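You operate a simulated robot arm through the tools that you are given. There is no shell and no other tool. Be economical: measure what you need, move in short steps, check, and stop when the job is done.

The job below is to be done with a simulated two-armed robot. You get a single attempt, and the scene is never put back.

JOB
Pick up the blue bottle that says "washer" from the back half of the parts table with one hand, pass it to the other hand and put it in the inside of the green test tray. Set down upright: blue bottle.
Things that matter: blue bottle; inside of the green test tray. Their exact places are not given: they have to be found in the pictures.

Only the result counts: the job must be done as asked and must still hold three seconds after the hand-in. Knocking over, shifting, dropping, spilling or breaking anything else fails it.

ROBOT AND FRAMES
Two 7-joint arms with two-finger parallel grippers on one trunk, on a base that drives. Base frame: it is fixed to the floor where the robot stands at the start and does not move with it; the origin is under the middle of the robot, x ahead of it, y to its left, z up; the surface under the hand at the start is at about z = 0.8. Readings come in m, degrees, newtons and seconds.
The left shoulder is at the start at [0.02, 0.17, 1.178], the right one opposite. With the tool pointing down near the work surface each hand reaches from about 0.1 to 0.66 m from the robot's upright axis, wherever it stands, measured 20 degrees to its own side. Places, roughly: inside of the green test tray (14x14 cm) [4.04, -2.82, 0.86]. Payload 3.8 kg a hand.
The tool frame of a hand sits at the grasp point between the pads (the TCP): z along the fingers, y along the line on which they close. The tips reach 0.03 m beyond it. Largest opening 0.11 m; finger width 0.02, thickness 0.01; the body of the gripper, 0.048 by 0.112 m, starts 0.055 m behind the TCP.
Orientation is that of the tool frame in the base frame, as a unit quaternion [w, x, y, z]. With the fingers straight down and closing along the base's y, the tool's x points along the base's -x, its y along +y and its z along -z.

CONTROLS
- The arms move only by the tool apply_moves. It takes "left_series", "right_series" or both (then of equal length, played together; a hand with none holds still); each is a list of rows, each a list of 7 numbers: the turn, a rotation vector about the base's x, y, z in units of 4 degrees (1.0 is 4 degrees), then the shift along the base's x, y, z in units of 40 mm (1.0 is 40 mm), then the gripper command, from -1 (shut) to 1 (fully open), values between in proportion. In form: [[wx, wy, wz, x, y, z, claw], ...]. A call has 1 to 10 rows; each row shifts and turns the commanded pose from where the row before left it. A call with a number of a shift or a turn outside -1 to 1 is refused whole. Each row takes 0.2 s and may step no farther than 0.05 m and 8.6 degrees from the row before; otherwise, or with a gripper value out of range, the whole call is refused. A pose out of reach is approached as far as the arm can. The call stops where the force on the tool passes 40 N (or 10 N more than at its start, if that is more) or the arm is blocked; 0.2 s more then pass. The fingers move at their own pace (about 0.072 m/s each) and stop on an object; they squeeze with about 30 N. The grip force told is the motor's: it shows also when the fingers shut on nothing. Time passes only in rows, and 0.2 s behind the last, so rows that do not move let the fingers close. The reply holds the time, the measured pose of the TCP, the force on the tool along the base axes, the opening and the grip force, in the units named above and with some noise, with the torque about the TCP (base axes, N m) and any sound that the robot's microphone picked up, and new pictures: "show" is both (left out), scene, wrist or none (wrist: the cameras of the hands that moved).
- Cameras (640 x 400 px; columns grow to the right, rows downward): "scene" is now at [0.0996, -0.0276, 1.3365]; the picture's right is [-0.33, -0.94, 0.00], its down [-0.53, 0.19, -0.83] and it looks along [0.78, -0.27, -0.56] (base axes); focal length 268 px, centre (320, 200). "left" rides on the left gripper at [0.072, -0.017, -0.103] in its tool frame; the picture's right is [0.23, 0.97, 0.00], its down [-0.76, 0.18, -0.62] and it looks along [-0.61, 0.14, 0.78] (tool axes); focal length 222 px, centre (320, 200). "right" rides on the right gripper at [0.072, 0.017, -0.103] in its tool frame; the picture's right is [-0.23, 0.97, 0.00], its down [-0.76, -0.18, -0.62] and it looks along [-0.61, -0.14, 0.78] (tool axes); focal length 222 px, centre (320, 200).
- move_column(by): slides the trunk up (or, below 0, down) by that many m; the arms and the scene camera ride with it, the base frame stays. It gives what a move gives, with no picture.
- steer(legs): drives the robot by 1 to 6 legs, each [ahead, turn to the left] in m and degrees, along the robot's own axes; the way and the turn of a leg run together, so that a leg with both is an arc; at most 1.5 m and 180 degrees a leg. The arms and the cameras ride along, it lands a little off, and it stops where it bumps. It gives what a move gives, and a new picture of the scene camera.
- turn_head(pan, tilt): turns the head with the scene camera to pan (to the left, within 80 degrees either way) and tilt (down, from -29 to 69), counted from straight ahead of the robot. It gives what a move gives, and a new picture of the scene camera.
- pixel_to_xyz(camera, pixels): for up to 12 pixels [column, row] of the newest picture of that camera ("zoom" is the newest enlarged one), the place [x, y, z] in the base frame of the surface seen there, good to about 0.002 m, but the place of the scene camera against the robot may be out by one fixed shift of up to 0.012 m in any direction. It takes no simulated time.
- enlarge(camera, box): a new picture of the part [left, top, right, bottom] of that camera's present view, enlarged. It takes no simulated time.
- finish_job(): hands the job in; it is judged then, once.

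Work in short steps. Measure before you move; look again where a grasp or a placing could have gone wrong, and mend it. You have 80 turns and 260 pictures in all, those below and enlarged ones among them. Open the grippers and draw the arms clear of the work before you hand the job in, unless the task says otherwise; then end with one line.

The tools are called after ">>>" as a command line: name --argument value ..., lists and objects as JSON in quotes. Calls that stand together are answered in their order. apply_moves: Moves the arms, as the interface text tells. Its arguments: {"type":"object","properties":{"left_series":{"type":"array","items":{"type":"array","items":{"type":"number"}}},"right_series":{"type":"array","items":{"type":"array","items":{"type":"number"}}},"show":{"type":"string","enum":["both","scene","wrist","none"]}},"required":[]} The other tools are called the same way: move_column (by) slides the trunk up or down; steer (legs) drives the base; turn_head (pan, tilt) turns the head that bears the scene camera; pixel_to_xyz (camera, pixels) gives the place of the surface under pixels of a picture; enlarge (camera, box) takes an enlarged picture of a part of a camera's view; finish_job () hands the job in.

At the start:

```text
t: 0.0
left_position: [0.511, 0.1128, 1.0496]
left_ee_rot: [0.0, -0.001, 1.0, 0.0]
left_force: [-0.2, -0.5, -0.4]
left_torque: [0.01, 0.01, 0.02]
left_gripper_width: 0.1097
left_gripper_force: 0.1
right_position: [0.4563, -0.3224, 1.1304]
right_ee_rot: [0.001, 0.0, 1.0, 0.0]
right_force: [-0.7, -0.4, -1.0]
right_torque: [0.01, 0.02, -0.01]
right_gripper_width: 0.11
right_gripper_force: 0.0
trunk travel left (down, up): [-0.275, 0.295]
robot x, y, heading: [0.0026, 0.0006, -0.1]
head pan, tilt: [-19.2, 34.4]
```

scene: 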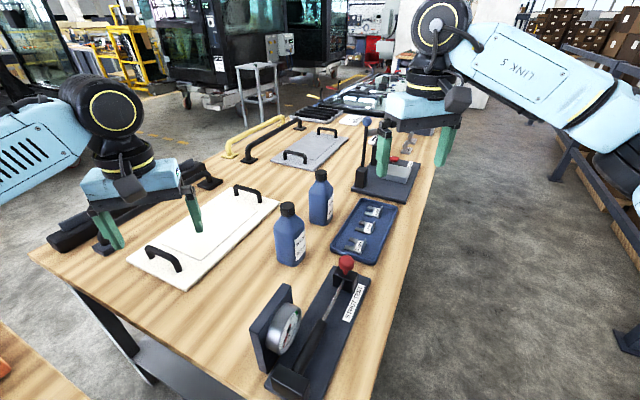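
right: 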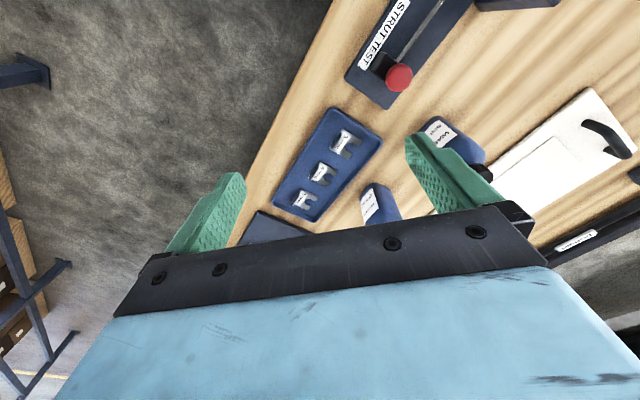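
left: 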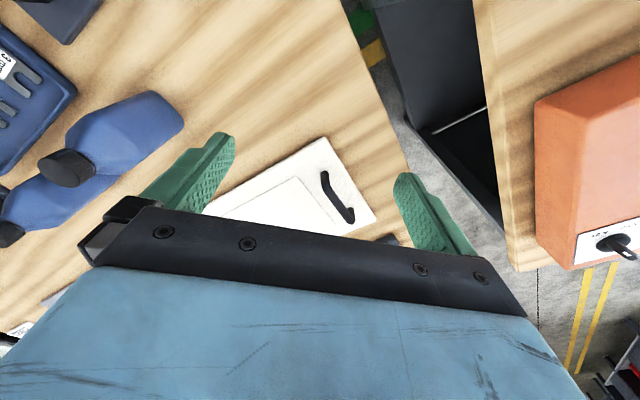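

Two blue bottles are seen near (290,235) and (321,197); I enlarge to read labels and measure them.

>>> enlarge --camera "scene" --box '[240, 150, 400, 280]'

>>> enlarge --camera "right" --box '[340, 100, 500, 230]'

>>> pixel_to_xyz --camera "scene" --pixels '[[288, 209], [290, 240], [290, 262], [320, 174], [321, 200], [321, 222], [300, 290], [31, 250], [325, 395], [440, 160]]'

```text
3.08 times, centred on (320, 215) of scene
```

zoom: 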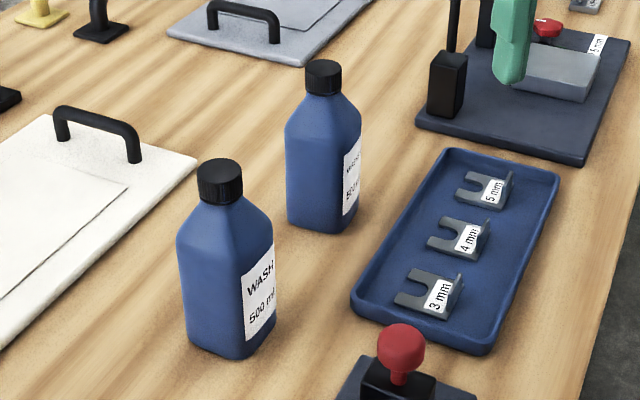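

```text
3.08 times, centred on (420, 165) of right
```

zoom: 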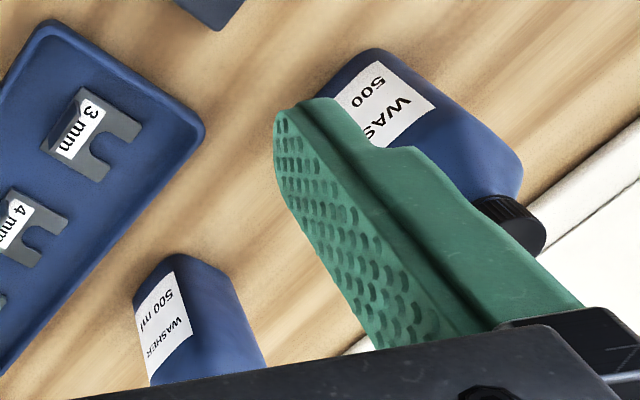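

```text
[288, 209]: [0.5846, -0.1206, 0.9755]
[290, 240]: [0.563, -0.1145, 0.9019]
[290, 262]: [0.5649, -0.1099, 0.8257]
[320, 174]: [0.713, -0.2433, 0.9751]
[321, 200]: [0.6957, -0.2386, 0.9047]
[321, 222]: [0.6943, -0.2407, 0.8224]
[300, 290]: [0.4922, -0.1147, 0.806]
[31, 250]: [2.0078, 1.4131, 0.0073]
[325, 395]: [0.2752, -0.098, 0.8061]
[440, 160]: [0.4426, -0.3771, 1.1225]
```

The near label may also read "washer", so the table's extent matters. I look around with the head and measure the table's edges.

>>> pixel_to_xyz --camera "scene" --pixels '[[40, 252], [180, 350], [400, 300], [430, 185], [445, 120], [375, 100], [330, 98], [220, 156], [180, 165], [378, 380]]'

>>> turn_head --pan 0 --tilt 15

>>> turn_head --pan -60 --tilt 10

>>> turn_head --pan 65 --tilt 25

```text
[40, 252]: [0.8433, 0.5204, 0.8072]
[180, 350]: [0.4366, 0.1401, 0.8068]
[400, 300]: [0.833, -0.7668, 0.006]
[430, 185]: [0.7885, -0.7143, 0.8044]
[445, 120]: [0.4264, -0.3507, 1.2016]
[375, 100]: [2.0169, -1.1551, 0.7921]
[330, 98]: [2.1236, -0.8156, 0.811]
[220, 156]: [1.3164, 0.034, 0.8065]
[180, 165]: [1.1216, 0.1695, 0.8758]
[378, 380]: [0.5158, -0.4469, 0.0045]
```

```text
t: 0.8
left_position: [0.5101, 0.1123, 1.0488]
left_ee_rot: [0.0, -0.001, 1.0, 0.0]
left_force: [0.1, 0.9, 0.1]
left_torque: [-0.01, -0.03, -0.02]
left_gripper_width: 0.11
left_gripper_force: 0.0
right_position: [0.4556, -0.3234, 1.1309]
right_ee_rot: [0.0, 0.0, 1.0, 0.0]
right_force: [-0.2, 0.7, 0.1]
right_torque: [-0.03, 0.01, 0.01]
right_gripper_width: 0.1102
right_gripper_force: 0.0
trunk travel left (down, up): [-0.275, 0.295]
robot x, y, heading: [0.0014, -0.0001, 0.0]
head pan, tilt: [0.0, 15.0]
```

scene: 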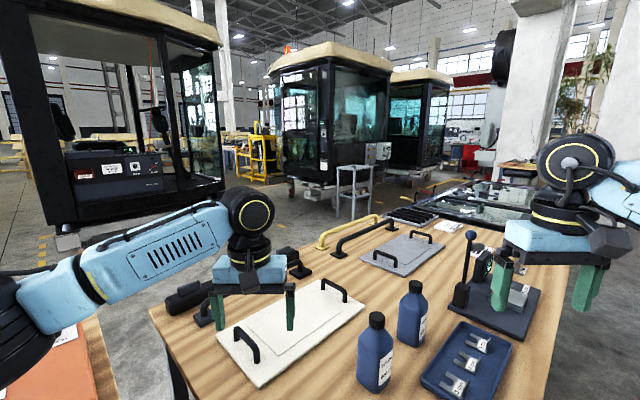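

```text
t: 2.1
left_position: [0.5114, 0.1119, 1.0487]
left_ee_rot: [0.0, -0.001, 1.0, 0.0]
left_force: [0.2, 0.5, 0.1]
left_torque: [-0.02, 0.03, 0.03]
left_gripper_width: 0.11
left_gripper_force: 0.1
right_position: [0.4555, -0.3232, 1.1315]
right_ee_rot: [0.0, -0.001, 1.0, -0.001]
right_force: [0.9, 0.5, 0.4]
right_torque: [-0.01, 0.0, -0.02]
right_gripper_width: 0.1101
right_gripper_force: 0.0
trunk travel left (down, up): [-0.275, 0.295]
robot x, y, heading: [-0.0014, -0.0008, 0.1]
head pan, tilt: [-60.0, 10.0]
```

scene: 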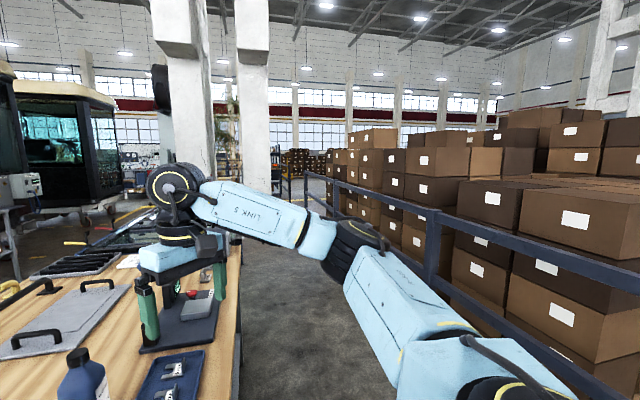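

```text
t: 4.2
left_position: [0.5116, 0.1129, 1.0493]
left_ee_rot: [0.0, -0.001, 1.0, 0.0]
left_force: [0.5, 0.3, -0.1]
left_torque: [0.0, -0.01, 0.01]
left_gripper_width: 0.1099
left_gripper_force: 0.1
right_position: [0.4559, -0.3238, 1.131]
right_ee_rot: [0.0, 0.001, 1.0, 0.0]
right_force: [0.8, 0.2, 0.2]
right_torque: [-0.02, -0.03, 0.03]
right_gripper_width: 0.1101
right_gripper_force: 0.1
trunk travel left (down, up): [-0.275, 0.295]
robot x, y, heading: [-0.0011, -0.0031, -0.1]
head pan, tilt: [65.0, 25.0]
```

scene: 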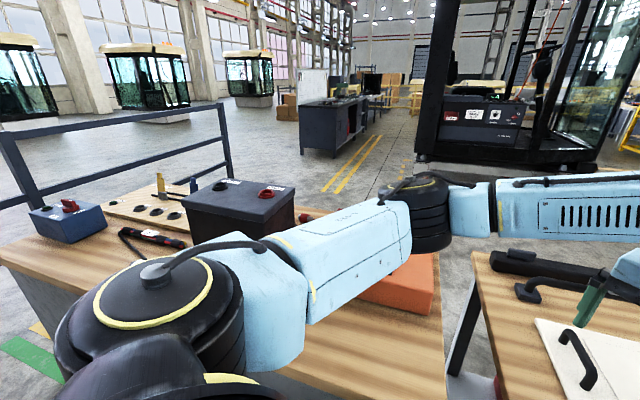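

I need the table's far extent and any other bottles; look at the far area enlarged.

>>> turn_head --pan -30 --tilt 15

>>> enlarge --camera "scene" --box '[160, 100, 400, 250]'

```text
t: 5.9
left_position: [0.5114, 0.1128, 1.0488]
left_ee_rot: [-0.001, -0.001, 1.0, 0.0]
left_force: [-1.2, -0.4, 0.1]
left_torque: [-0.03, 0.01, -0.01]
left_gripper_width: 0.1101
left_gripper_force: 0.0
right_position: [0.4557, -0.3231, 1.1302]
right_ee_rot: [0.0, 0.0, 1.0, 0.0]
right_force: [-0.1, 0.5, -0.2]
right_torque: [-0.02, -0.02, -0.04]
right_gripper_width: 0.1101
right_gripper_force: 0.0
trunk travel left (down, up): [-0.275, 0.295]
robot x, y, heading: [-0.0012, 0.0027, -0.1]
head pan, tilt: [-30.0, 15.0]
```

scene: 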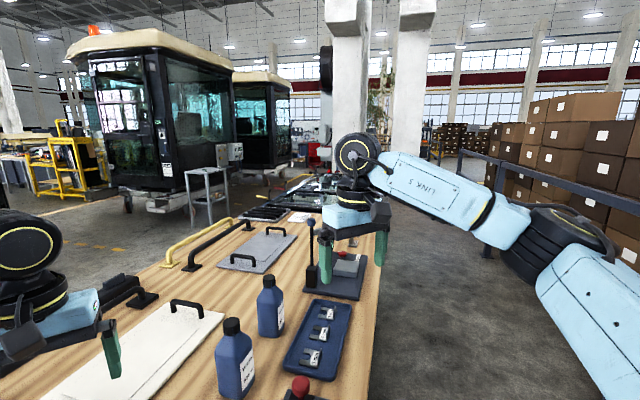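

```text
2.67 times, centred on (280, 175) of scene
```

zoom: 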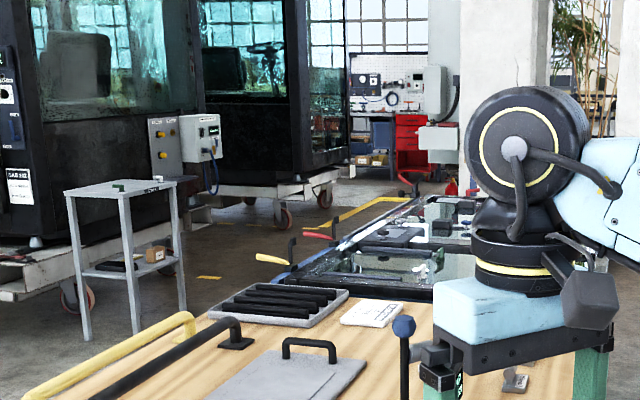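

The table runs on to a next bench. I measure ends, cart, and other features.

>>> pixel_to_xyz --camera "zoom" --pixels '[[118, 186], [120, 200], [300, 265], [380, 310], [230, 318], [410, 297], [380, 265], [300, 275], [80, 372], [345, 245], [405, 205], [465, 225]]'

>>> pixel_to_xyz --camera "scene" --pixels '[[185, 262], [150, 268], [376, 300], [370, 370], [205, 235], [380, 275]]'

>>> move_column --by 0.29

>>> turn_head --pan -40 --tilt 22

```text
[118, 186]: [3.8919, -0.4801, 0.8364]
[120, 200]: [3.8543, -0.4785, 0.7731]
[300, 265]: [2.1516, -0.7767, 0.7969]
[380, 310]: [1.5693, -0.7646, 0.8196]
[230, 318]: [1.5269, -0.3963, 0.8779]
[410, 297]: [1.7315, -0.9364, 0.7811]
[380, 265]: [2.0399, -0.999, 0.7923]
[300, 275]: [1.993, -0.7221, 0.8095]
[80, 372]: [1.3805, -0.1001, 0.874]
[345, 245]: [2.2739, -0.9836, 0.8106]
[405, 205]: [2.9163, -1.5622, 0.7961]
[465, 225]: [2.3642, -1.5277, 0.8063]
```

```text
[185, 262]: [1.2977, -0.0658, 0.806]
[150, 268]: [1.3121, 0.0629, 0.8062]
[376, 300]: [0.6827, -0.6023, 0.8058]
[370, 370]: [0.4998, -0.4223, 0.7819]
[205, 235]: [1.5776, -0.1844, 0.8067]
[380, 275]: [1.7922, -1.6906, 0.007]
```

```text
t: 8.8
left_position: [0.512, 0.1131, 1.3395]
left_ee_rot: [0.0, -0.001, 1.0, 0.0]
left_force: [0.2, 0.0, -0.1]
left_torque: [0.01, 0.01, -0.01]
left_gripper_width: 0.1101
left_gripper_force: 0.0
right_position: [0.4553, -0.3231, 1.4206]
right_ee_rot: [0.0, 0.001, 1.0, 0.001]
right_force: [0.2, 0.4, 0.4]
right_torque: [0.02, -0.01, 0.01]
right_gripper_width: 0.1099
right_gripper_force: 0.0
trunk travel left (down, up): [-0.565, 0.005]
robot x, y, heading: [0.0008, -0.0001, -0.0]
head pan, tilt: [-30.0, 15.0]
```

```text
t: 9.5
left_position: [0.511, 0.1141, 1.3391]
left_ee_rot: [0.0, -0.001, 1.0, 0.0]
left_force: [-0.1, -0.7, -0.1]
left_torque: [-0.01, -0.02, -0.02]
left_gripper_width: 0.1101
left_gripper_force: 0.2
right_position: [0.4558, -0.3243, 1.4216]
right_ee_rot: [0.0, 0.0, 1.0, 0.0]
right_force: [-0.6, -0.2, 0.4]
right_torque: [0.0, 0.0, 0.02]
right_gripper_width: 0.1101
right_gripper_force: 0.1
trunk travel left (down, up): [-0.565, 0.005]
robot x, y, heading: [-0.0016, 0.0005, -0.1]
head pan, tilt: [-40.0, 22.0]
```

scene: 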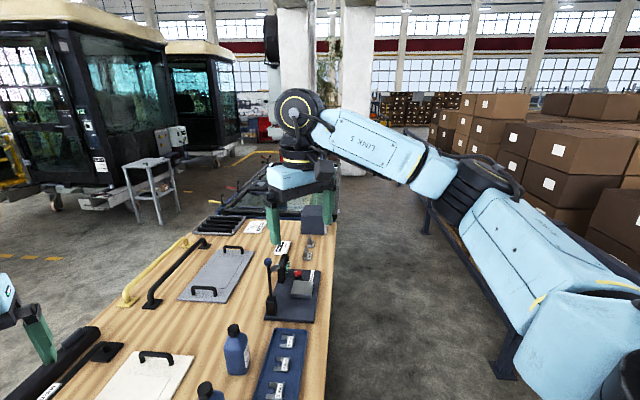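

The right arm hides part of the table's far portion, so I swing it up and to the right, then look at what stands there.

>>> apply_moves --right_series '[[0, 0, 0, -1, -0.5, 0, 1], [0, 0, 0, -1, -0.5, 0, 1], [0, 0, 0, -1, -0.5, 0, 1], [0, 0, 0, -1, -0.5, 0, 1], [0, 0, 0, -1, -0.5, 0, 1]]' --show "both"

>>> enlarge --camera "scene" --box '[160, 140, 400, 290]'

```text
t: 10.7
left_position: [0.5093, 0.112, 1.3405]
left_ee_rot: [0.002, -0.001, 1.0, -0.001]
left_force: [0.4, -0.2, -0.1]
left_torque: [-0.01, -0.04, 0.03]
left_gripper_width: 0.1098
left_gripper_force: 0.0
right_position: [0.2518, -0.4226, 1.4221]
right_ee_rot: [0.002, 0.0, 1.0, 0.0]
right_force: [-0.1, -0.7, -0.1]
right_torque: [0.01, -0.02, -0.03]
right_gripper_width: 0.11
right_gripper_force: 0.1
trunk travel left (down, up): [-0.565, 0.005]
robot x, y, heading: [0.0013, -0.0025, 0.1]
head pan, tilt: [-40.0, 22.0]
```

scene: 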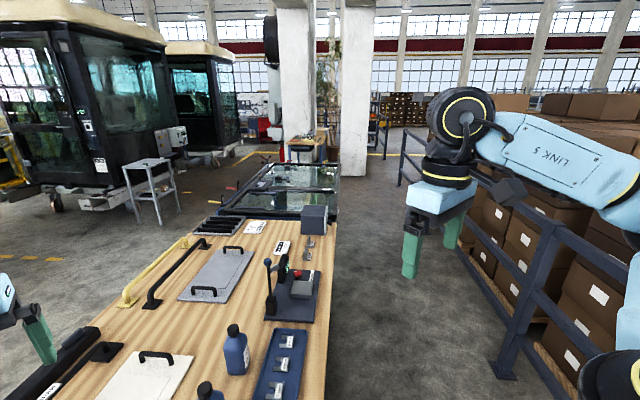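
right: 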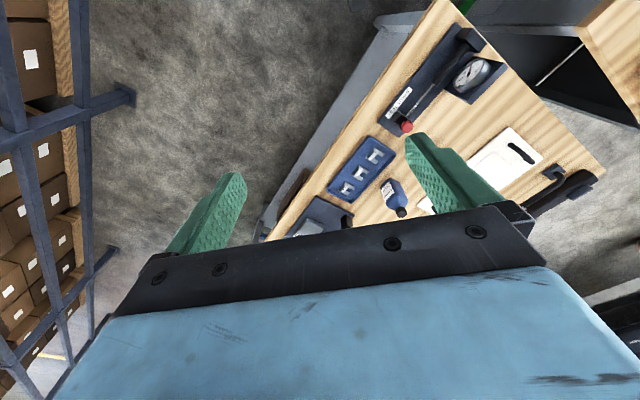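

```text
2.67 times, centred on (280, 215) of scene
```

zoom: 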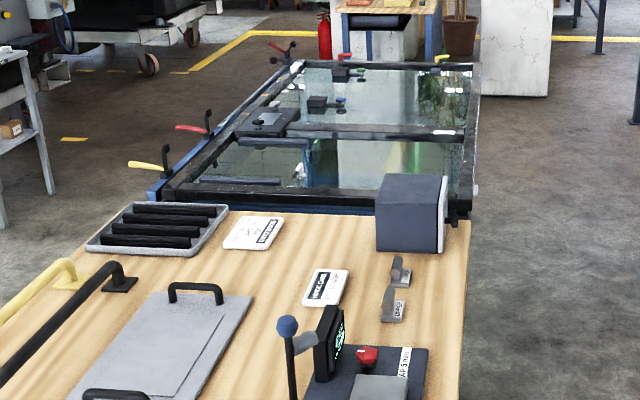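

No bottle at the far end. I check the near bottle's label in the wrist view, and look to the left/behind for other tables and the tray bench.

>>> enlarge --camera "right" --box '[340, 20, 600, 220]'

>>> enlarge --camera "scene" --box '[240, 80, 400, 180]'

>>> enlarge --camera "left" --box '[0, 0, 640, 400]'

>>> turn_head --pan 75 --tilt 25

>>> turn_head --pan -78 --tilt 20

>>> turn_head --pan 0 --tilt 45

```text
2.00 times, centred on (470, 120) of right
```

zoom: 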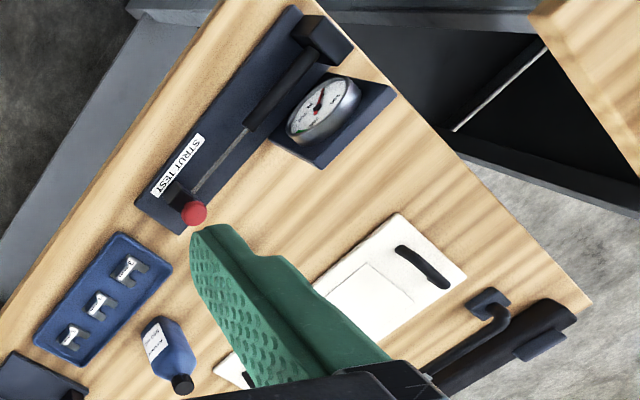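

```text
4.00 times, centred on (320, 130) of scene
```

zoom: 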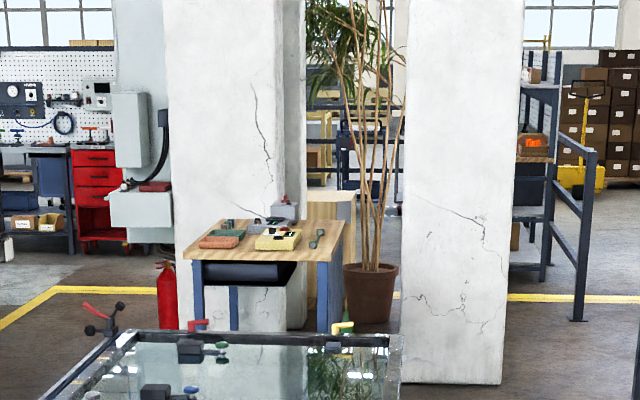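

```text
1.00 times, centred on (320, 200) of left (not enlarged: the box is as wide or as high as the picture)
```

zoom: 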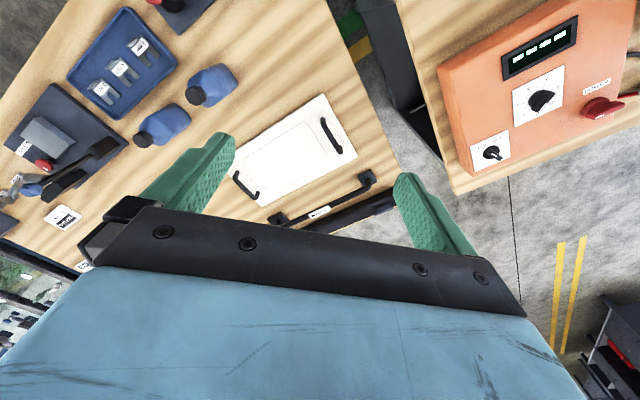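

```text
t: 12.7
left_position: [0.5101, 0.1127, 1.3397]
left_ee_rot: [0.0, -0.001, 1.0, 0.0]
left_force: [0.7, -0.1, -0.2]
left_torque: [-0.02, -0.01, -0.03]
left_gripper_width: 0.11
left_gripper_force: 0.0
right_position: [0.2544, -0.4233, 1.4225]
right_ee_rot: [0.0, 0.0, 1.0, 0.0]
right_force: [-0.4, 0.2, 0.2]
right_torque: [0.01, 0.0, -0.03]
right_gripper_width: 0.1101
right_gripper_force: 0.1
trunk travel left (down, up): [-0.565, 0.005]
robot x, y, heading: [-0.0008, -0.0013, 0.1]
head pan, tilt: [75.0, 25.0]
```

scene: 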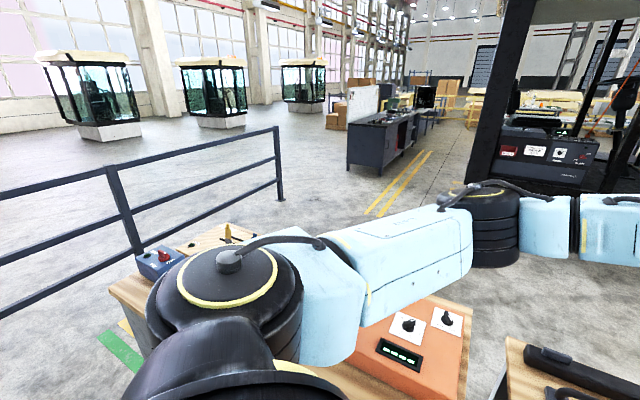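

```text
t: 15.1
left_position: [0.5108, 0.1123, 1.3391]
left_ee_rot: [0.001, -0.001, 1.0, 0.0]
left_force: [-0.8, 0.4, -0.3]
left_torque: [-0.01, 0.0, -0.01]
left_gripper_width: 0.11
left_gripper_force: 0.0
right_position: [0.2545, -0.4218, 1.4212]
right_ee_rot: [0.0, 0.0, 1.0, 0.0]
right_force: [0.4, 0.1, -0.1]
right_torque: [0.01, 0.02, 0.02]
right_gripper_width: 0.1102
right_gripper_force: 0.1
trunk travel left (down, up): [-0.565, 0.005]
robot x, y, heading: [-0.0022, 0.0012, 0.1]
head pan, tilt: [-78.0, 20.0]
```

scene: 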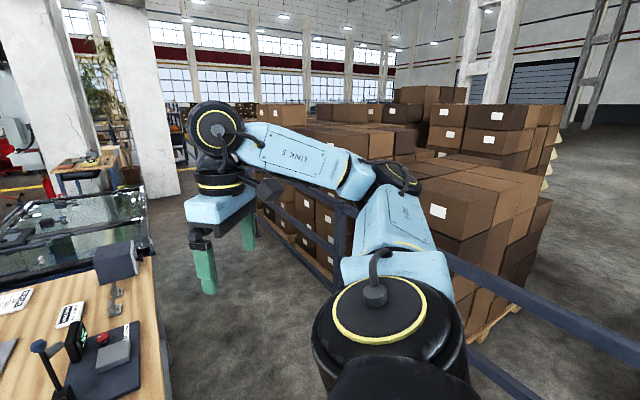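

```text
t: 16.6
left_position: [0.5111, 0.113, 1.3397]
left_ee_rot: [0.0, -0.001, 1.0, 0.0]
left_force: [-0.1, -0.3, -0.5]
left_torque: [-0.04, 0.02, 0.03]
left_gripper_width: 0.1099
left_gripper_force: 0.1
right_position: [0.2546, -0.423, 1.4217]
right_ee_rot: [0.0, 0.0, 1.0, 0.0]
right_force: [-0.1, 0.5, -0.8]
right_torque: [-0.01, 0.01, 0.02]
right_gripper_width: 0.1101
right_gripper_force: 0.0
trunk travel left (down, up): [-0.565, 0.005]
robot x, y, heading: [-0.0012, 0.001, 0.3]
head pan, tilt: [0.0, 45.0]
```

scene: 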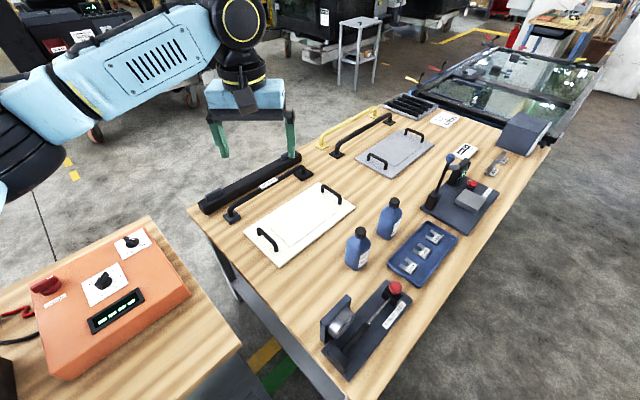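

Both bottles look identical; the farther one is confirmed "WASHER 500 ml". I check the rest of the left table for bottles, and get bottle geometry from this view.

>>> pixel_to_xyz --camera "scene" --pixels '[[390, 201], [394, 200], [385, 237], [358, 231], [395, 97], [553, 148], [190, 212], [370, 390], [356, 268], [411, 240], [440, 235], [405, 275]]'

>>> enlarge --camera "scene" --box '[320, 180, 480, 300]'

>>> turn_head --pan 80 --tilt 55

>>> turn_head --pan -25 --tilt 50

```text
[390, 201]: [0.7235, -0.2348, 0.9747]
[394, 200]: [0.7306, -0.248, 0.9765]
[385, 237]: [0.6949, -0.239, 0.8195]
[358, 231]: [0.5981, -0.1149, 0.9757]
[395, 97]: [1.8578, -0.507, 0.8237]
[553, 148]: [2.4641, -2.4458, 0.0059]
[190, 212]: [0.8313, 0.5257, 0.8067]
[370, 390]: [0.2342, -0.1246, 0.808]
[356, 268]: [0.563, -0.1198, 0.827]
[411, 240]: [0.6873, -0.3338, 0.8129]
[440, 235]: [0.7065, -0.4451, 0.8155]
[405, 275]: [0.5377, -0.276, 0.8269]
```

```text
3.33 times, centred on (400, 240) of scene
```

zoom: 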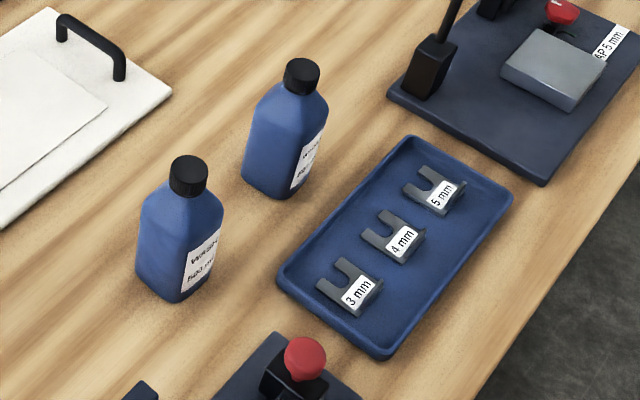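

```text
t: 18.1
left_position: [0.5101, 0.1124, 1.3384]
left_ee_rot: [0.0, -0.001, 1.0, -0.001]
left_force: [-0.3, 0.4, -0.3]
left_torque: [0.01, -0.01, -0.03]
left_gripper_width: 0.1099
left_gripper_force: 0.0
right_position: [0.2548, -0.4223, 1.4224]
right_ee_rot: [-0.001, 0.0, 1.0, 0.001]
right_force: [-0.3, 0.3, 0.6]
right_torque: [-0.01, -0.02, -0.03]
right_gripper_width: 0.1104
right_gripper_force: 0.0
trunk travel left (down, up): [-0.565, 0.005]
robot x, y, heading: [-0.0009, -0.0005, -0.1]
head pan, tilt: [80.0, 55.0]
```

scene: 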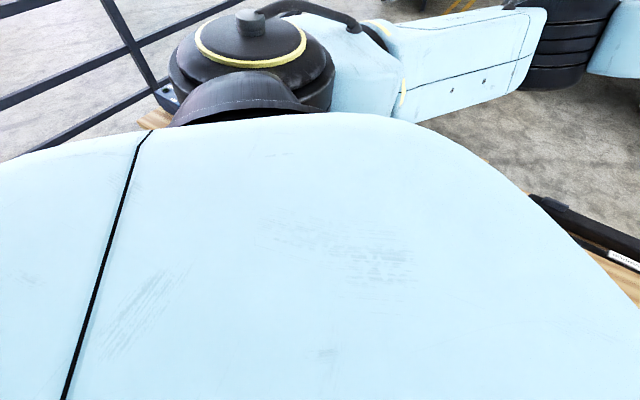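

```text
t: 19.9
left_position: [0.5108, 0.1114, 1.3386]
left_ee_rot: [0.0, -0.002, 1.0, 0.0]
left_force: [-0.4, 0.1, 0.2]
left_torque: [0.03, 0.0, -0.02]
left_gripper_width: 0.1102
left_gripper_force: 0.1
right_position: [0.254, -0.4233, 1.4204]
right_ee_rot: [0.0, 0.001, 1.0, 0.0]
right_force: [0.2, 0.5, 0.6]
right_torque: [0.0, 0.01, 0.04]
right_gripper_width: 0.1099
right_gripper_force: 0.1
trunk travel left (down, up): [-0.565, 0.005]
robot x, y, heading: [0.0027, 0.0027, -0.2]
head pan, tilt: [-25.0, 50.0]
```

scene: 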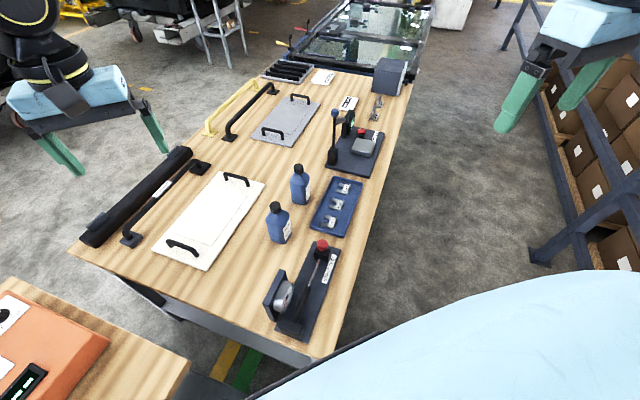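

I choose the farther bottle. I measure its cap and body in an enlarged view.

>>> enlarge --camera "scene" --box '[250, 150, 350, 250]'

```text
4.00 times, centred on (300, 200) of scene
```

zoom: 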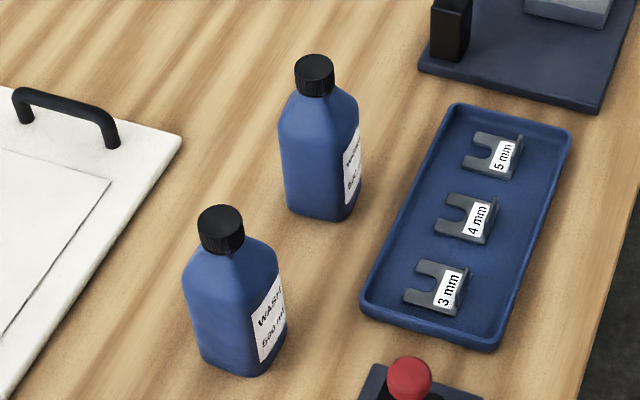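

>>> pixel_to_xyz --camera "zoom" --pixels '[[298, 65], [315, 57], [332, 65], [315, 70], [315, 90], [285, 160], [340, 160], [359, 160], [315, 120], [288, 205], [341, 218], [356, 198]]'

```text
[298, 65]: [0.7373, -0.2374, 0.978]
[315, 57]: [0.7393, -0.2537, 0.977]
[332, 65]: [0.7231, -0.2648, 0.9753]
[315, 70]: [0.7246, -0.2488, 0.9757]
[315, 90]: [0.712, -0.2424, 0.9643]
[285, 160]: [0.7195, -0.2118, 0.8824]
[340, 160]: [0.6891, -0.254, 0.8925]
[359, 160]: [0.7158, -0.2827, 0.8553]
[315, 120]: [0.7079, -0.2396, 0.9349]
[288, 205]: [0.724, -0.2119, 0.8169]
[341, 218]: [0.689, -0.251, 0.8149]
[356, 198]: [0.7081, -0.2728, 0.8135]
```

The cap is centred at about (0.728, -0.250), top z 0.976. I lower the column again and test whether the right hand can reach above it from here.

>>> move_column --by -0.29

>>> apply_moves --right_series '[[0, 0, 0, 1, 0.36, 0, 1], [0, 0, 0, 1, 0.36, 0, 1], [0, 0, 0, 1, 0.36, 0, 1], [0, 0, 0, 1, 0.36, 0, 1], [0, 0, 0, 1, 0.36, 0, 1], [0, 0, 0, 1, 0.36, 0, 1], [0, 0, 0, 1, 0.36, 0, 1], [0, 0, 0, 1, 0.36, 0, 1], [0, 0, 0, 1, 0.36, 0, 1]]' --show "none"

>>> apply_moves --right_series '[[0, 0, 0, 0.9, 0.36, 0, 1], [0, 0, 0, 0.9, 0.36, 0, 1], [0, 0, 0, 0.8, 0.36, 0, 1], [0, 0, 0, 0, 0, 0, 1], [0, 0, 0, 0, 0, 0, 1]]'

```text
t: 22.8
left_position: [0.5113, 0.1124, 1.0494]
left_ee_rot: [0.0, 0.0, 1.0, 0.0]
left_force: [-0.5, 1.3, 0.1]
left_torque: [-0.02, 0.02, -0.01]
left_gripper_width: 0.1099
left_gripper_force: 0.0
right_position: [0.2538, -0.4221, 1.1321]
right_ee_rot: [0.0, 0.0, 1.0, 0.0]
right_force: [1.1, 0.3, -1.4]
right_torque: [-0.02, 0.0, 0.0]
right_gripper_width: 0.1101
right_gripper_force: 0.2
trunk travel left (down, up): [-0.275, 0.295]
robot x, y, heading: [0.0044, -0.0007, -0.2]
head pan, tilt: [-25.0, 50.0]
```

```text
t: 24.8
left_position: [0.5132, 0.115, 1.0485]
left_ee_rot: [0.0, -0.001, 1.0, -0.001]
left_force: [-0.6, -0.9, -0.4]
left_torque: [-0.02, 0.0, 0.03]
left_gripper_width: 0.1099
left_gripper_force: 0.0
right_position: [0.6151, -0.2898, 1.1329]
right_ee_rot: [0.0, -0.002, 1.0, -0.002]
right_force: [1.2, 0.7, -0.6]
right_torque: [-0.01, -0.01, -0.01]
right_gripper_width: 0.1101
right_gripper_force: 0.1
trunk travel left (down, up): [-0.275, 0.295]
robot x, y, heading: [0.0035, -0.0003, 0.1]
head pan, tilt: [-25.0, 50.0]
```

```text
t: 26.0
left_position: [0.5113, 0.113, 1.049]
left_ee_rot: [0.0, -0.001, 1.0, 0.001]
left_force: [0.5, -0.2, -0.3]
left_torque: [-0.02, 0.0, 0.01]
left_gripper_width: 0.1103
left_gripper_force: 0.0
right_position: [0.6196, -0.289, 1.1318]
right_ee_rot: [0.001, 0.001, 1.0, -0.001]
right_force: [-0.1, 0.4, -0.1]
right_torque: [0.01, -0.02, -0.01]
right_gripper_width: 0.1101
right_gripper_force: 0.2
right hand out of reach, approached as far as the arm can: row 1, 2, 3
trunk travel left (down, up): [-0.275, 0.295]
robot x, y, heading: [0.0013, 0.0, -0.1]
head pan, tilt: [-25.0, 50.0]
```

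scene: 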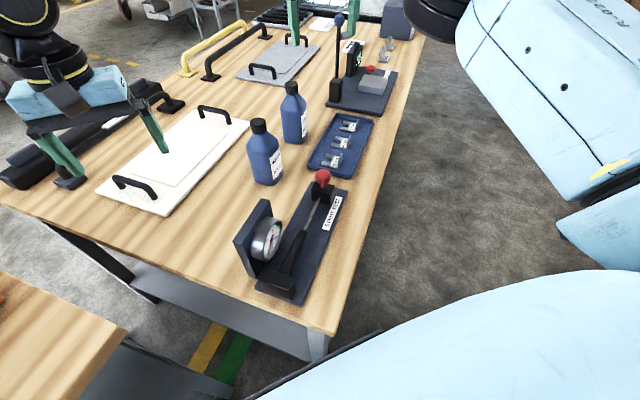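
right: 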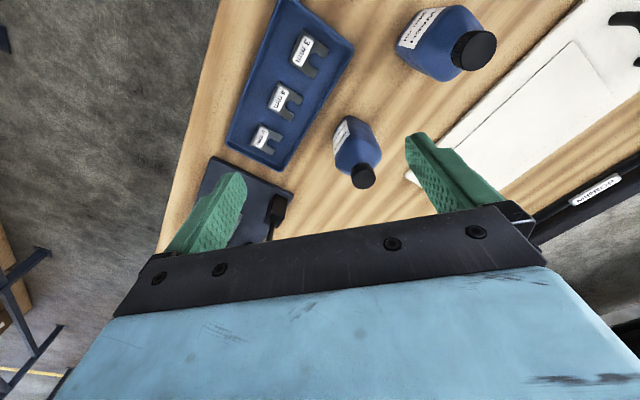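

Out of reach by ~0.11 m, so I'll need to drive. First read both labels from this view.

>>> enlarge --camera "right" --box '[320, 0, 520, 125]'

>>> enlarge --camera "right" --box '[310, 100, 410, 200]'

```text
3.20 times, centred on (420, 62) of right
```

zoom: 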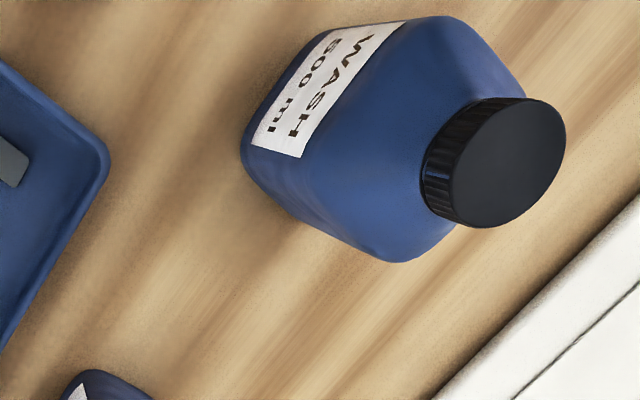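

```text
4.00 times, centred on (360, 150) of right
```

zoom: 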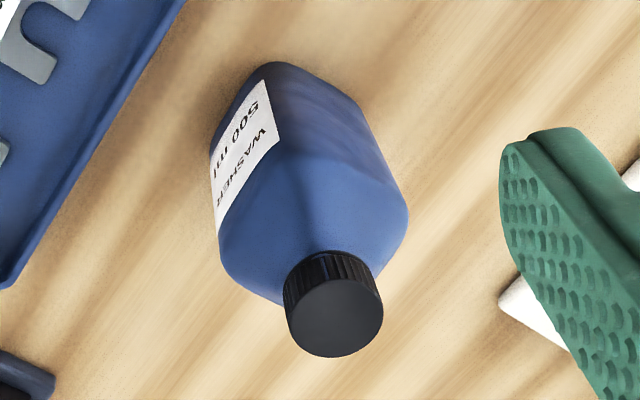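

Confirmed: the near bottle says "WASH", the far one "WASHER". I retract the right arm and look at the aisle on the right to plan the drive.

>>> apply_moves --right_series '[[0, 0, 0, -1, 0, 0.5, 1], [0, 0, 0, -1, 0, 0.5, 1], [0, 0, 0, -1, 0, 0.5, 1], [0, 0, 0, -1, 0, 0.5, 1], [0, 0, 0, -1, 0, 0.5, 1], [0, 0, 0, -1, 0, 0, 1], [0, 0, 0, -1, 0, 0, 1], [0, 0, 0, -1, 0, 0, 1]]' --left_series '[[0, 0, 0, -0.6, 0.2, 1, 1], [0, 0, 0, -0.6, 0.2, 1, 1], [0, 0, 0, -0.6, 0.2, 1, 1], [0, 0, 0, -0.6, 0.2, 1, 1], [0, 0, 0, -0.6, 0.2, 0, 1], [0, 0, 0, -0.6, 0.2, 0, 1], [0, 0, 0, -0.6, 0.2, 0, 1], [0, 0, 0, -0.6, 0.2, 0, 1]]' --show "none"

>>> turn_head --pan -60 --tilt 40

```text
t: 27.8
left_position: [0.3181, 0.178, 1.2093]
left_ee_rot: [0.002, 0.0, 1.0, 0.0]
left_force: [-0.5, 0.0, 1.0]
left_torque: [0.03, 0.02, -0.03]
left_gripper_width: 0.1103
left_gripper_force: 0.1
right_position: [0.2998, -0.2881, 1.2303]
right_ee_rot: [0.001, 0.001, 1.0, 0.0]
right_force: [-0.7, 0.6, 0.8]
right_torque: [0.01, 0.0, -0.02]
right_gripper_width: 0.1099
right_gripper_force: 0.0
trunk travel left (down, up): [-0.275, 0.295]
robot x, y, heading: [0.0021, -0.0004, -0.1]
head pan, tilt: [-25.0, 50.0]
```

```text
t: 28.8
left_position: [0.3208, 0.1776, 1.2095]
left_ee_rot: [0.0, -0.001, 1.0, 0.0]
left_force: [-1.1, 0.2, 0.1]
left_torque: [0.0, 0.0, 0.02]
left_gripper_width: 0.1098
left_gripper_force: 0.0
right_position: [0.3021, -0.288, 1.2311]
right_ee_rot: [0.0, 0.0, 1.0, 0.001]
right_force: [-0.3, 0.0, -0.6]
right_torque: [0.02, -0.02, 0.01]
right_gripper_width: 0.1101
right_gripper_force: 0.1
trunk travel left (down, up): [-0.275, 0.295]
robot x, y, heading: [-0.0006, -0.0009, -0.1]
head pan, tilt: [-60.0, 40.0]
```

scene: 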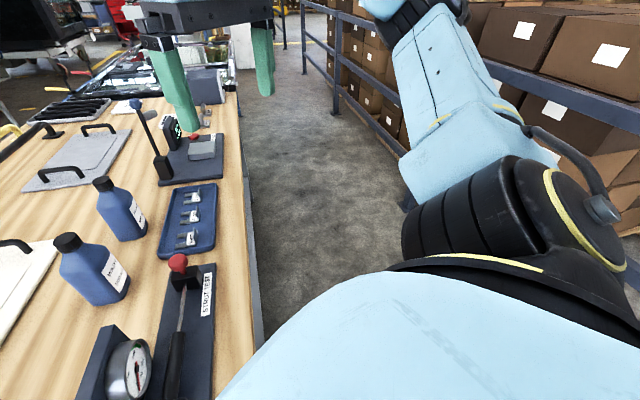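

I re-check both labels here and measure the fence and table edge.

>>> enlarge --camera "scene" --box '[50, 170, 170, 310]'

>>> pixel_to_xyz --camera "scene" --pixels '[[335, 111], [304, 72], [337, 55], [402, 205], [265, 340], [250, 200], [243, 130], [350, 105], [283, 48], [600, 110], [300, 250], [237, 100]]'

```text
2.86 times, centred on (110, 240) of scene
```

zoom: 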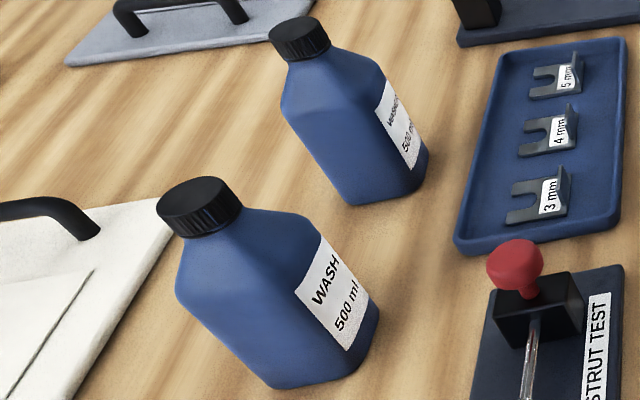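

```text
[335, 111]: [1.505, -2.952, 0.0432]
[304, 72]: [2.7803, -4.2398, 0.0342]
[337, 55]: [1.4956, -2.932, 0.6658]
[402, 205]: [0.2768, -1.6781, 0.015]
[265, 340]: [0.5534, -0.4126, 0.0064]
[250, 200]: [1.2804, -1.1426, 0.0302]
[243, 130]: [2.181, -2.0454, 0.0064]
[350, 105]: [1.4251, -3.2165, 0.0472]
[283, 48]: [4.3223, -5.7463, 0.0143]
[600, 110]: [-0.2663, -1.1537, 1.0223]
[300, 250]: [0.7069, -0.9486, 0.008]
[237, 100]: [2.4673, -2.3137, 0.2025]
```

WASH vs WASHER confirmed again. The aisle runs between the table edge and a fence about 1.06 m off; I drive round the corner into it, staying clear of the table.

>>> steer --legs '[[0, -100], [0.45, 0], [0, 55], [0.42, 0]]'

```text
t: 32.6
left_position: [0.1861, -0.2402, 1.2103]
left_ee_rot: [0.001, 0.682, 0.732, 0.0]
left_force: [-0.1, -0.6, 1.1]
left_torque: [0.01, 0.01, 0.04]
left_gripper_width: 0.1098
left_gripper_force: 0.0
right_position: [-0.28, -0.2576, 1.232]
right_ee_rot: [0.001, 0.681, 0.732, 0.001]
right_force: [1.2, -0.1, 0.4]
right_torque: [0.04, 0.03, 0.02]
right_gripper_width: 0.11
right_gripper_force: 0.1
trunk travel left (down, up): [-0.275, 0.295]
robot x, y, heading: [-0.0528, 0.0577, -83.5]
head pan, tilt: [-60.0, 40.0]
stopped in leg 1: the robot was blocked; the commanded pose is now the measured one
```

scene: 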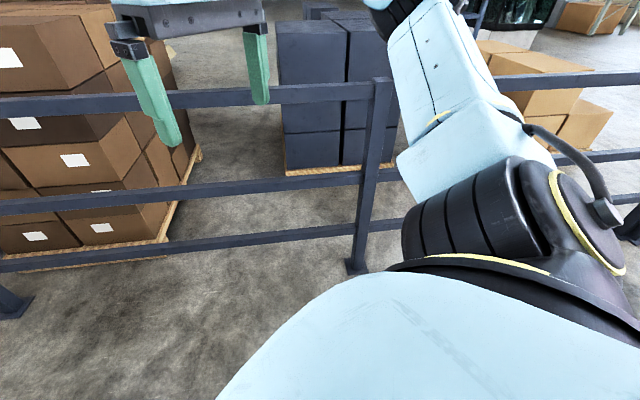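

Blocked at heading -83.5 (a base corner probably touched the table frame). I look towards the table to see what touches.

>>> turn_head --pan 60 --tilt 55

>>> turn_head --pan 20 --tilt 65

```text
t: 34.6
left_position: [0.1844, -0.2405, 1.2088]
left_ee_rot: [0.001, 0.682, 0.732, 0.001]
left_force: [0.3, -0.5, 0.0]
left_torque: [-0.01, 0.01, 0.03]
left_gripper_width: 0.1103
left_gripper_force: 0.1
right_position: [-0.2816, -0.259, 1.2307]
right_ee_rot: [0.002, 0.681, 0.732, 0.001]
right_force: [-0.2, -0.2, -0.5]
right_torque: [-0.03, 0.0, 0.0]
right_gripper_width: 0.1102
right_gripper_force: 0.0
trunk travel left (down, up): [-0.275, 0.295]
robot x, y, heading: [-0.0576, 0.0628, -83.4]
head pan, tilt: [60.0, 55.0]
```

scene: 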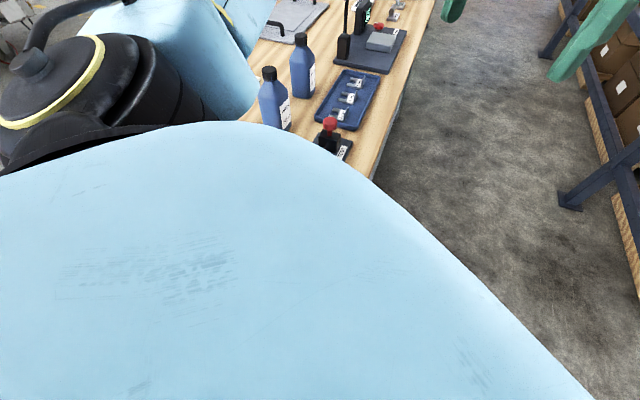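

```text
t: 35.6
left_position: [0.1837, -0.2418, 1.2101]
left_ee_rot: [0.001, 0.682, 0.732, 0.001]
left_force: [0.4, 0.8, -0.1]
left_torque: [0.0, 0.01, 0.02]
left_gripper_width: 0.11
left_gripper_force: 0.0
right_position: [-0.2806, -0.2585, 1.2306]
right_ee_rot: [0.0, 0.681, 0.732, 0.001]
right_force: [0.1, -0.8, -1.0]
right_torque: [-0.03, 0.01, -0.02]
right_gripper_width: 0.1102
right_gripper_force: 0.1
trunk travel left (down, up): [-0.275, 0.295]
robot x, y, heading: [-0.0535, 0.0596, -83.5]
head pan, tilt: [20.0, 65.0]
```

scene: 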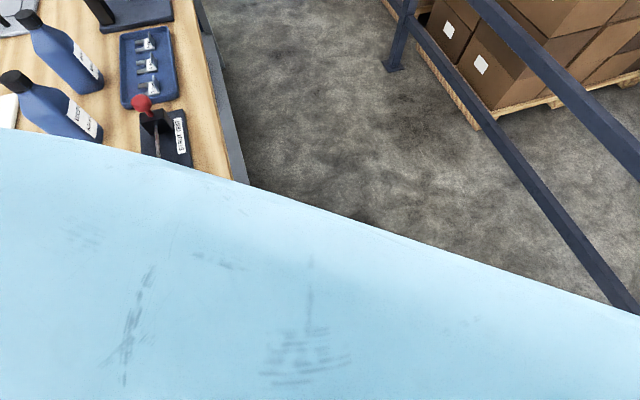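

I edge straight ahead (towards -y), away from both tables.

>>> steer --legs '[[0.1, 0]]'

```text
t: 36.8
left_position: [0.1982, -0.3351, 1.2089]
left_ee_rot: [-0.001, 0.68, 0.733, 0.001]
left_force: [0.6, -1.2, 0.5]
left_torque: [0.08, 0.01, 0.01]
left_gripper_width: 0.1099
left_gripper_force: 0.1
right_position: [-0.2655, -0.3533, 1.2293]
right_ee_rot: [-0.001, 0.679, 0.734, 0.002]
right_force: [-0.4, -0.8, 0.2]
right_torque: [0.07, 0.05, -0.01]
right_gripper_width: 0.1103
right_gripper_force: 0.1
trunk travel left (down, up): [-0.275, 0.295]
robot x, y, heading: [-0.062, -0.0315, -84.0]
head pan, tilt: [20.0, 65.0]
```

scene: 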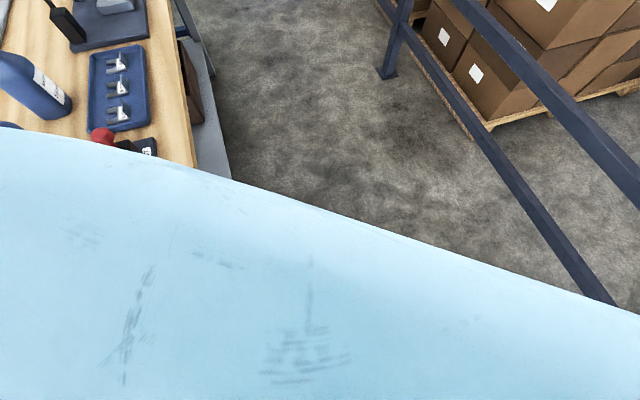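

That worked; continue with a gentle right arc to clear the corner.

>>> steer --legs '[[0.12, -10], [0.2, -6]]'

```text
t: 39.2
left_position: [0.0802, -0.7094, 1.2089]
left_ee_rot: [0.0, 0.777, 0.63, 0.001]
left_force: [0.3, -0.1, 0.3]
left_torque: [0.01, -0.01, -0.01]
left_gripper_width: 0.1102
left_gripper_force: 0.0
right_position: [-0.3722, -0.5967, 1.2303]
right_ee_rot: [0.001, 0.777, 0.63, 0.001]
right_force: [0.3, -0.3, -0.7]
right_torque: [0.03, 0.0, 0.0]
right_gripper_width: 0.1102
right_gripper_force: 0.1
trunk travel left (down, up): [-0.275, 0.295]
robot x, y, heading: [-0.0815, -0.3504, -100.0]
head pan, tilt: [20.0, 65.0]
```

scene: 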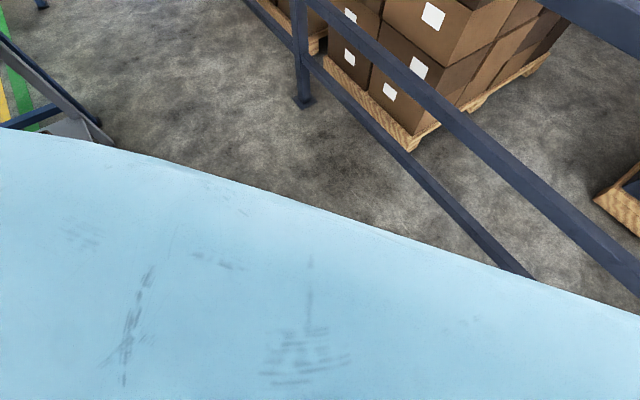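

Now at (u 0.19, v -0.31) in table coordinates. Go a bit farther out, turn along the table and drive.

>>> steer --legs '[[0.15, 0], [0, 55], [0.4, 0]]'

>>> turn_head --pan 60 --tilt 45

```text
t: 45.2
left_position: [0.5675, -0.8462, 1.2101]
left_ee_rot: [0.0, 0.391, 0.921, 0.001]
left_force: [1.1, -0.4, 0.0]
left_torque: [-0.02, 0.02, 0.02]
left_gripper_width: 0.1099
left_gripper_force: 0.0
right_position: [0.2207, -1.159, 1.2305]
right_ee_rot: [0.001, 0.39, 0.921, 0.002]
right_force: [0.1, -0.4, -0.5]
right_torque: [-0.02, -0.07, -0.02]
right_gripper_width: 0.1103
right_gripper_force: 0.0
trunk travel left (down, up): [-0.275, 0.295]
robot x, y, heading: [0.1793, -0.7778, -43.9]
head pan, tilt: [20.0, 65.0]
```

scene: 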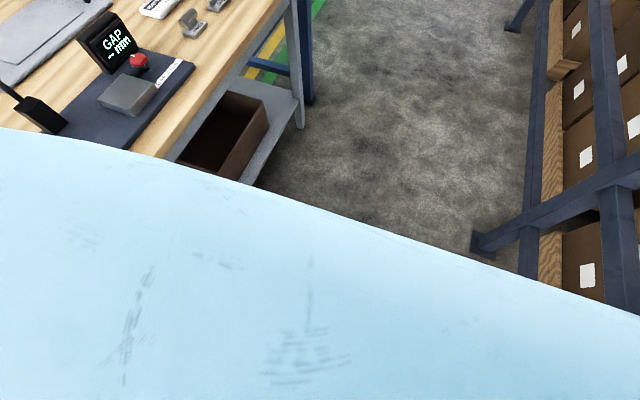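

```text
t: 46.2
left_position: [0.566, -0.8472, 1.2099]
left_ee_rot: [0.0, 0.391, 0.92, 0.001]
left_force: [-0.3, 0.6, 0.5]
left_torque: [0.0, 0.0, -0.02]
left_gripper_width: 0.1103
left_gripper_force: 0.0
right_position: [0.2222, -1.1578, 1.2313]
right_ee_rot: [0.001, 0.389, 0.921, 0.001]
right_force: [-0.3, 0.0, 0.0]
right_torque: [0.01, -0.02, -0.02]
right_gripper_width: 0.1099
right_gripper_force: 0.2
trunk travel left (down, up): [-0.275, 0.295]
robot x, y, heading: [0.1812, -0.7793, -43.9]
head pan, tilt: [60.0, 45.0]
```

scene: 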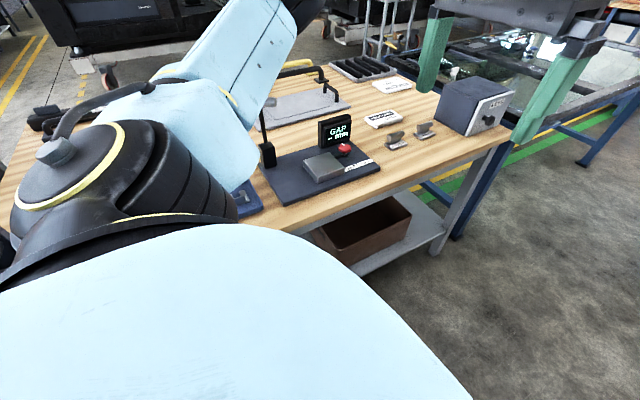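

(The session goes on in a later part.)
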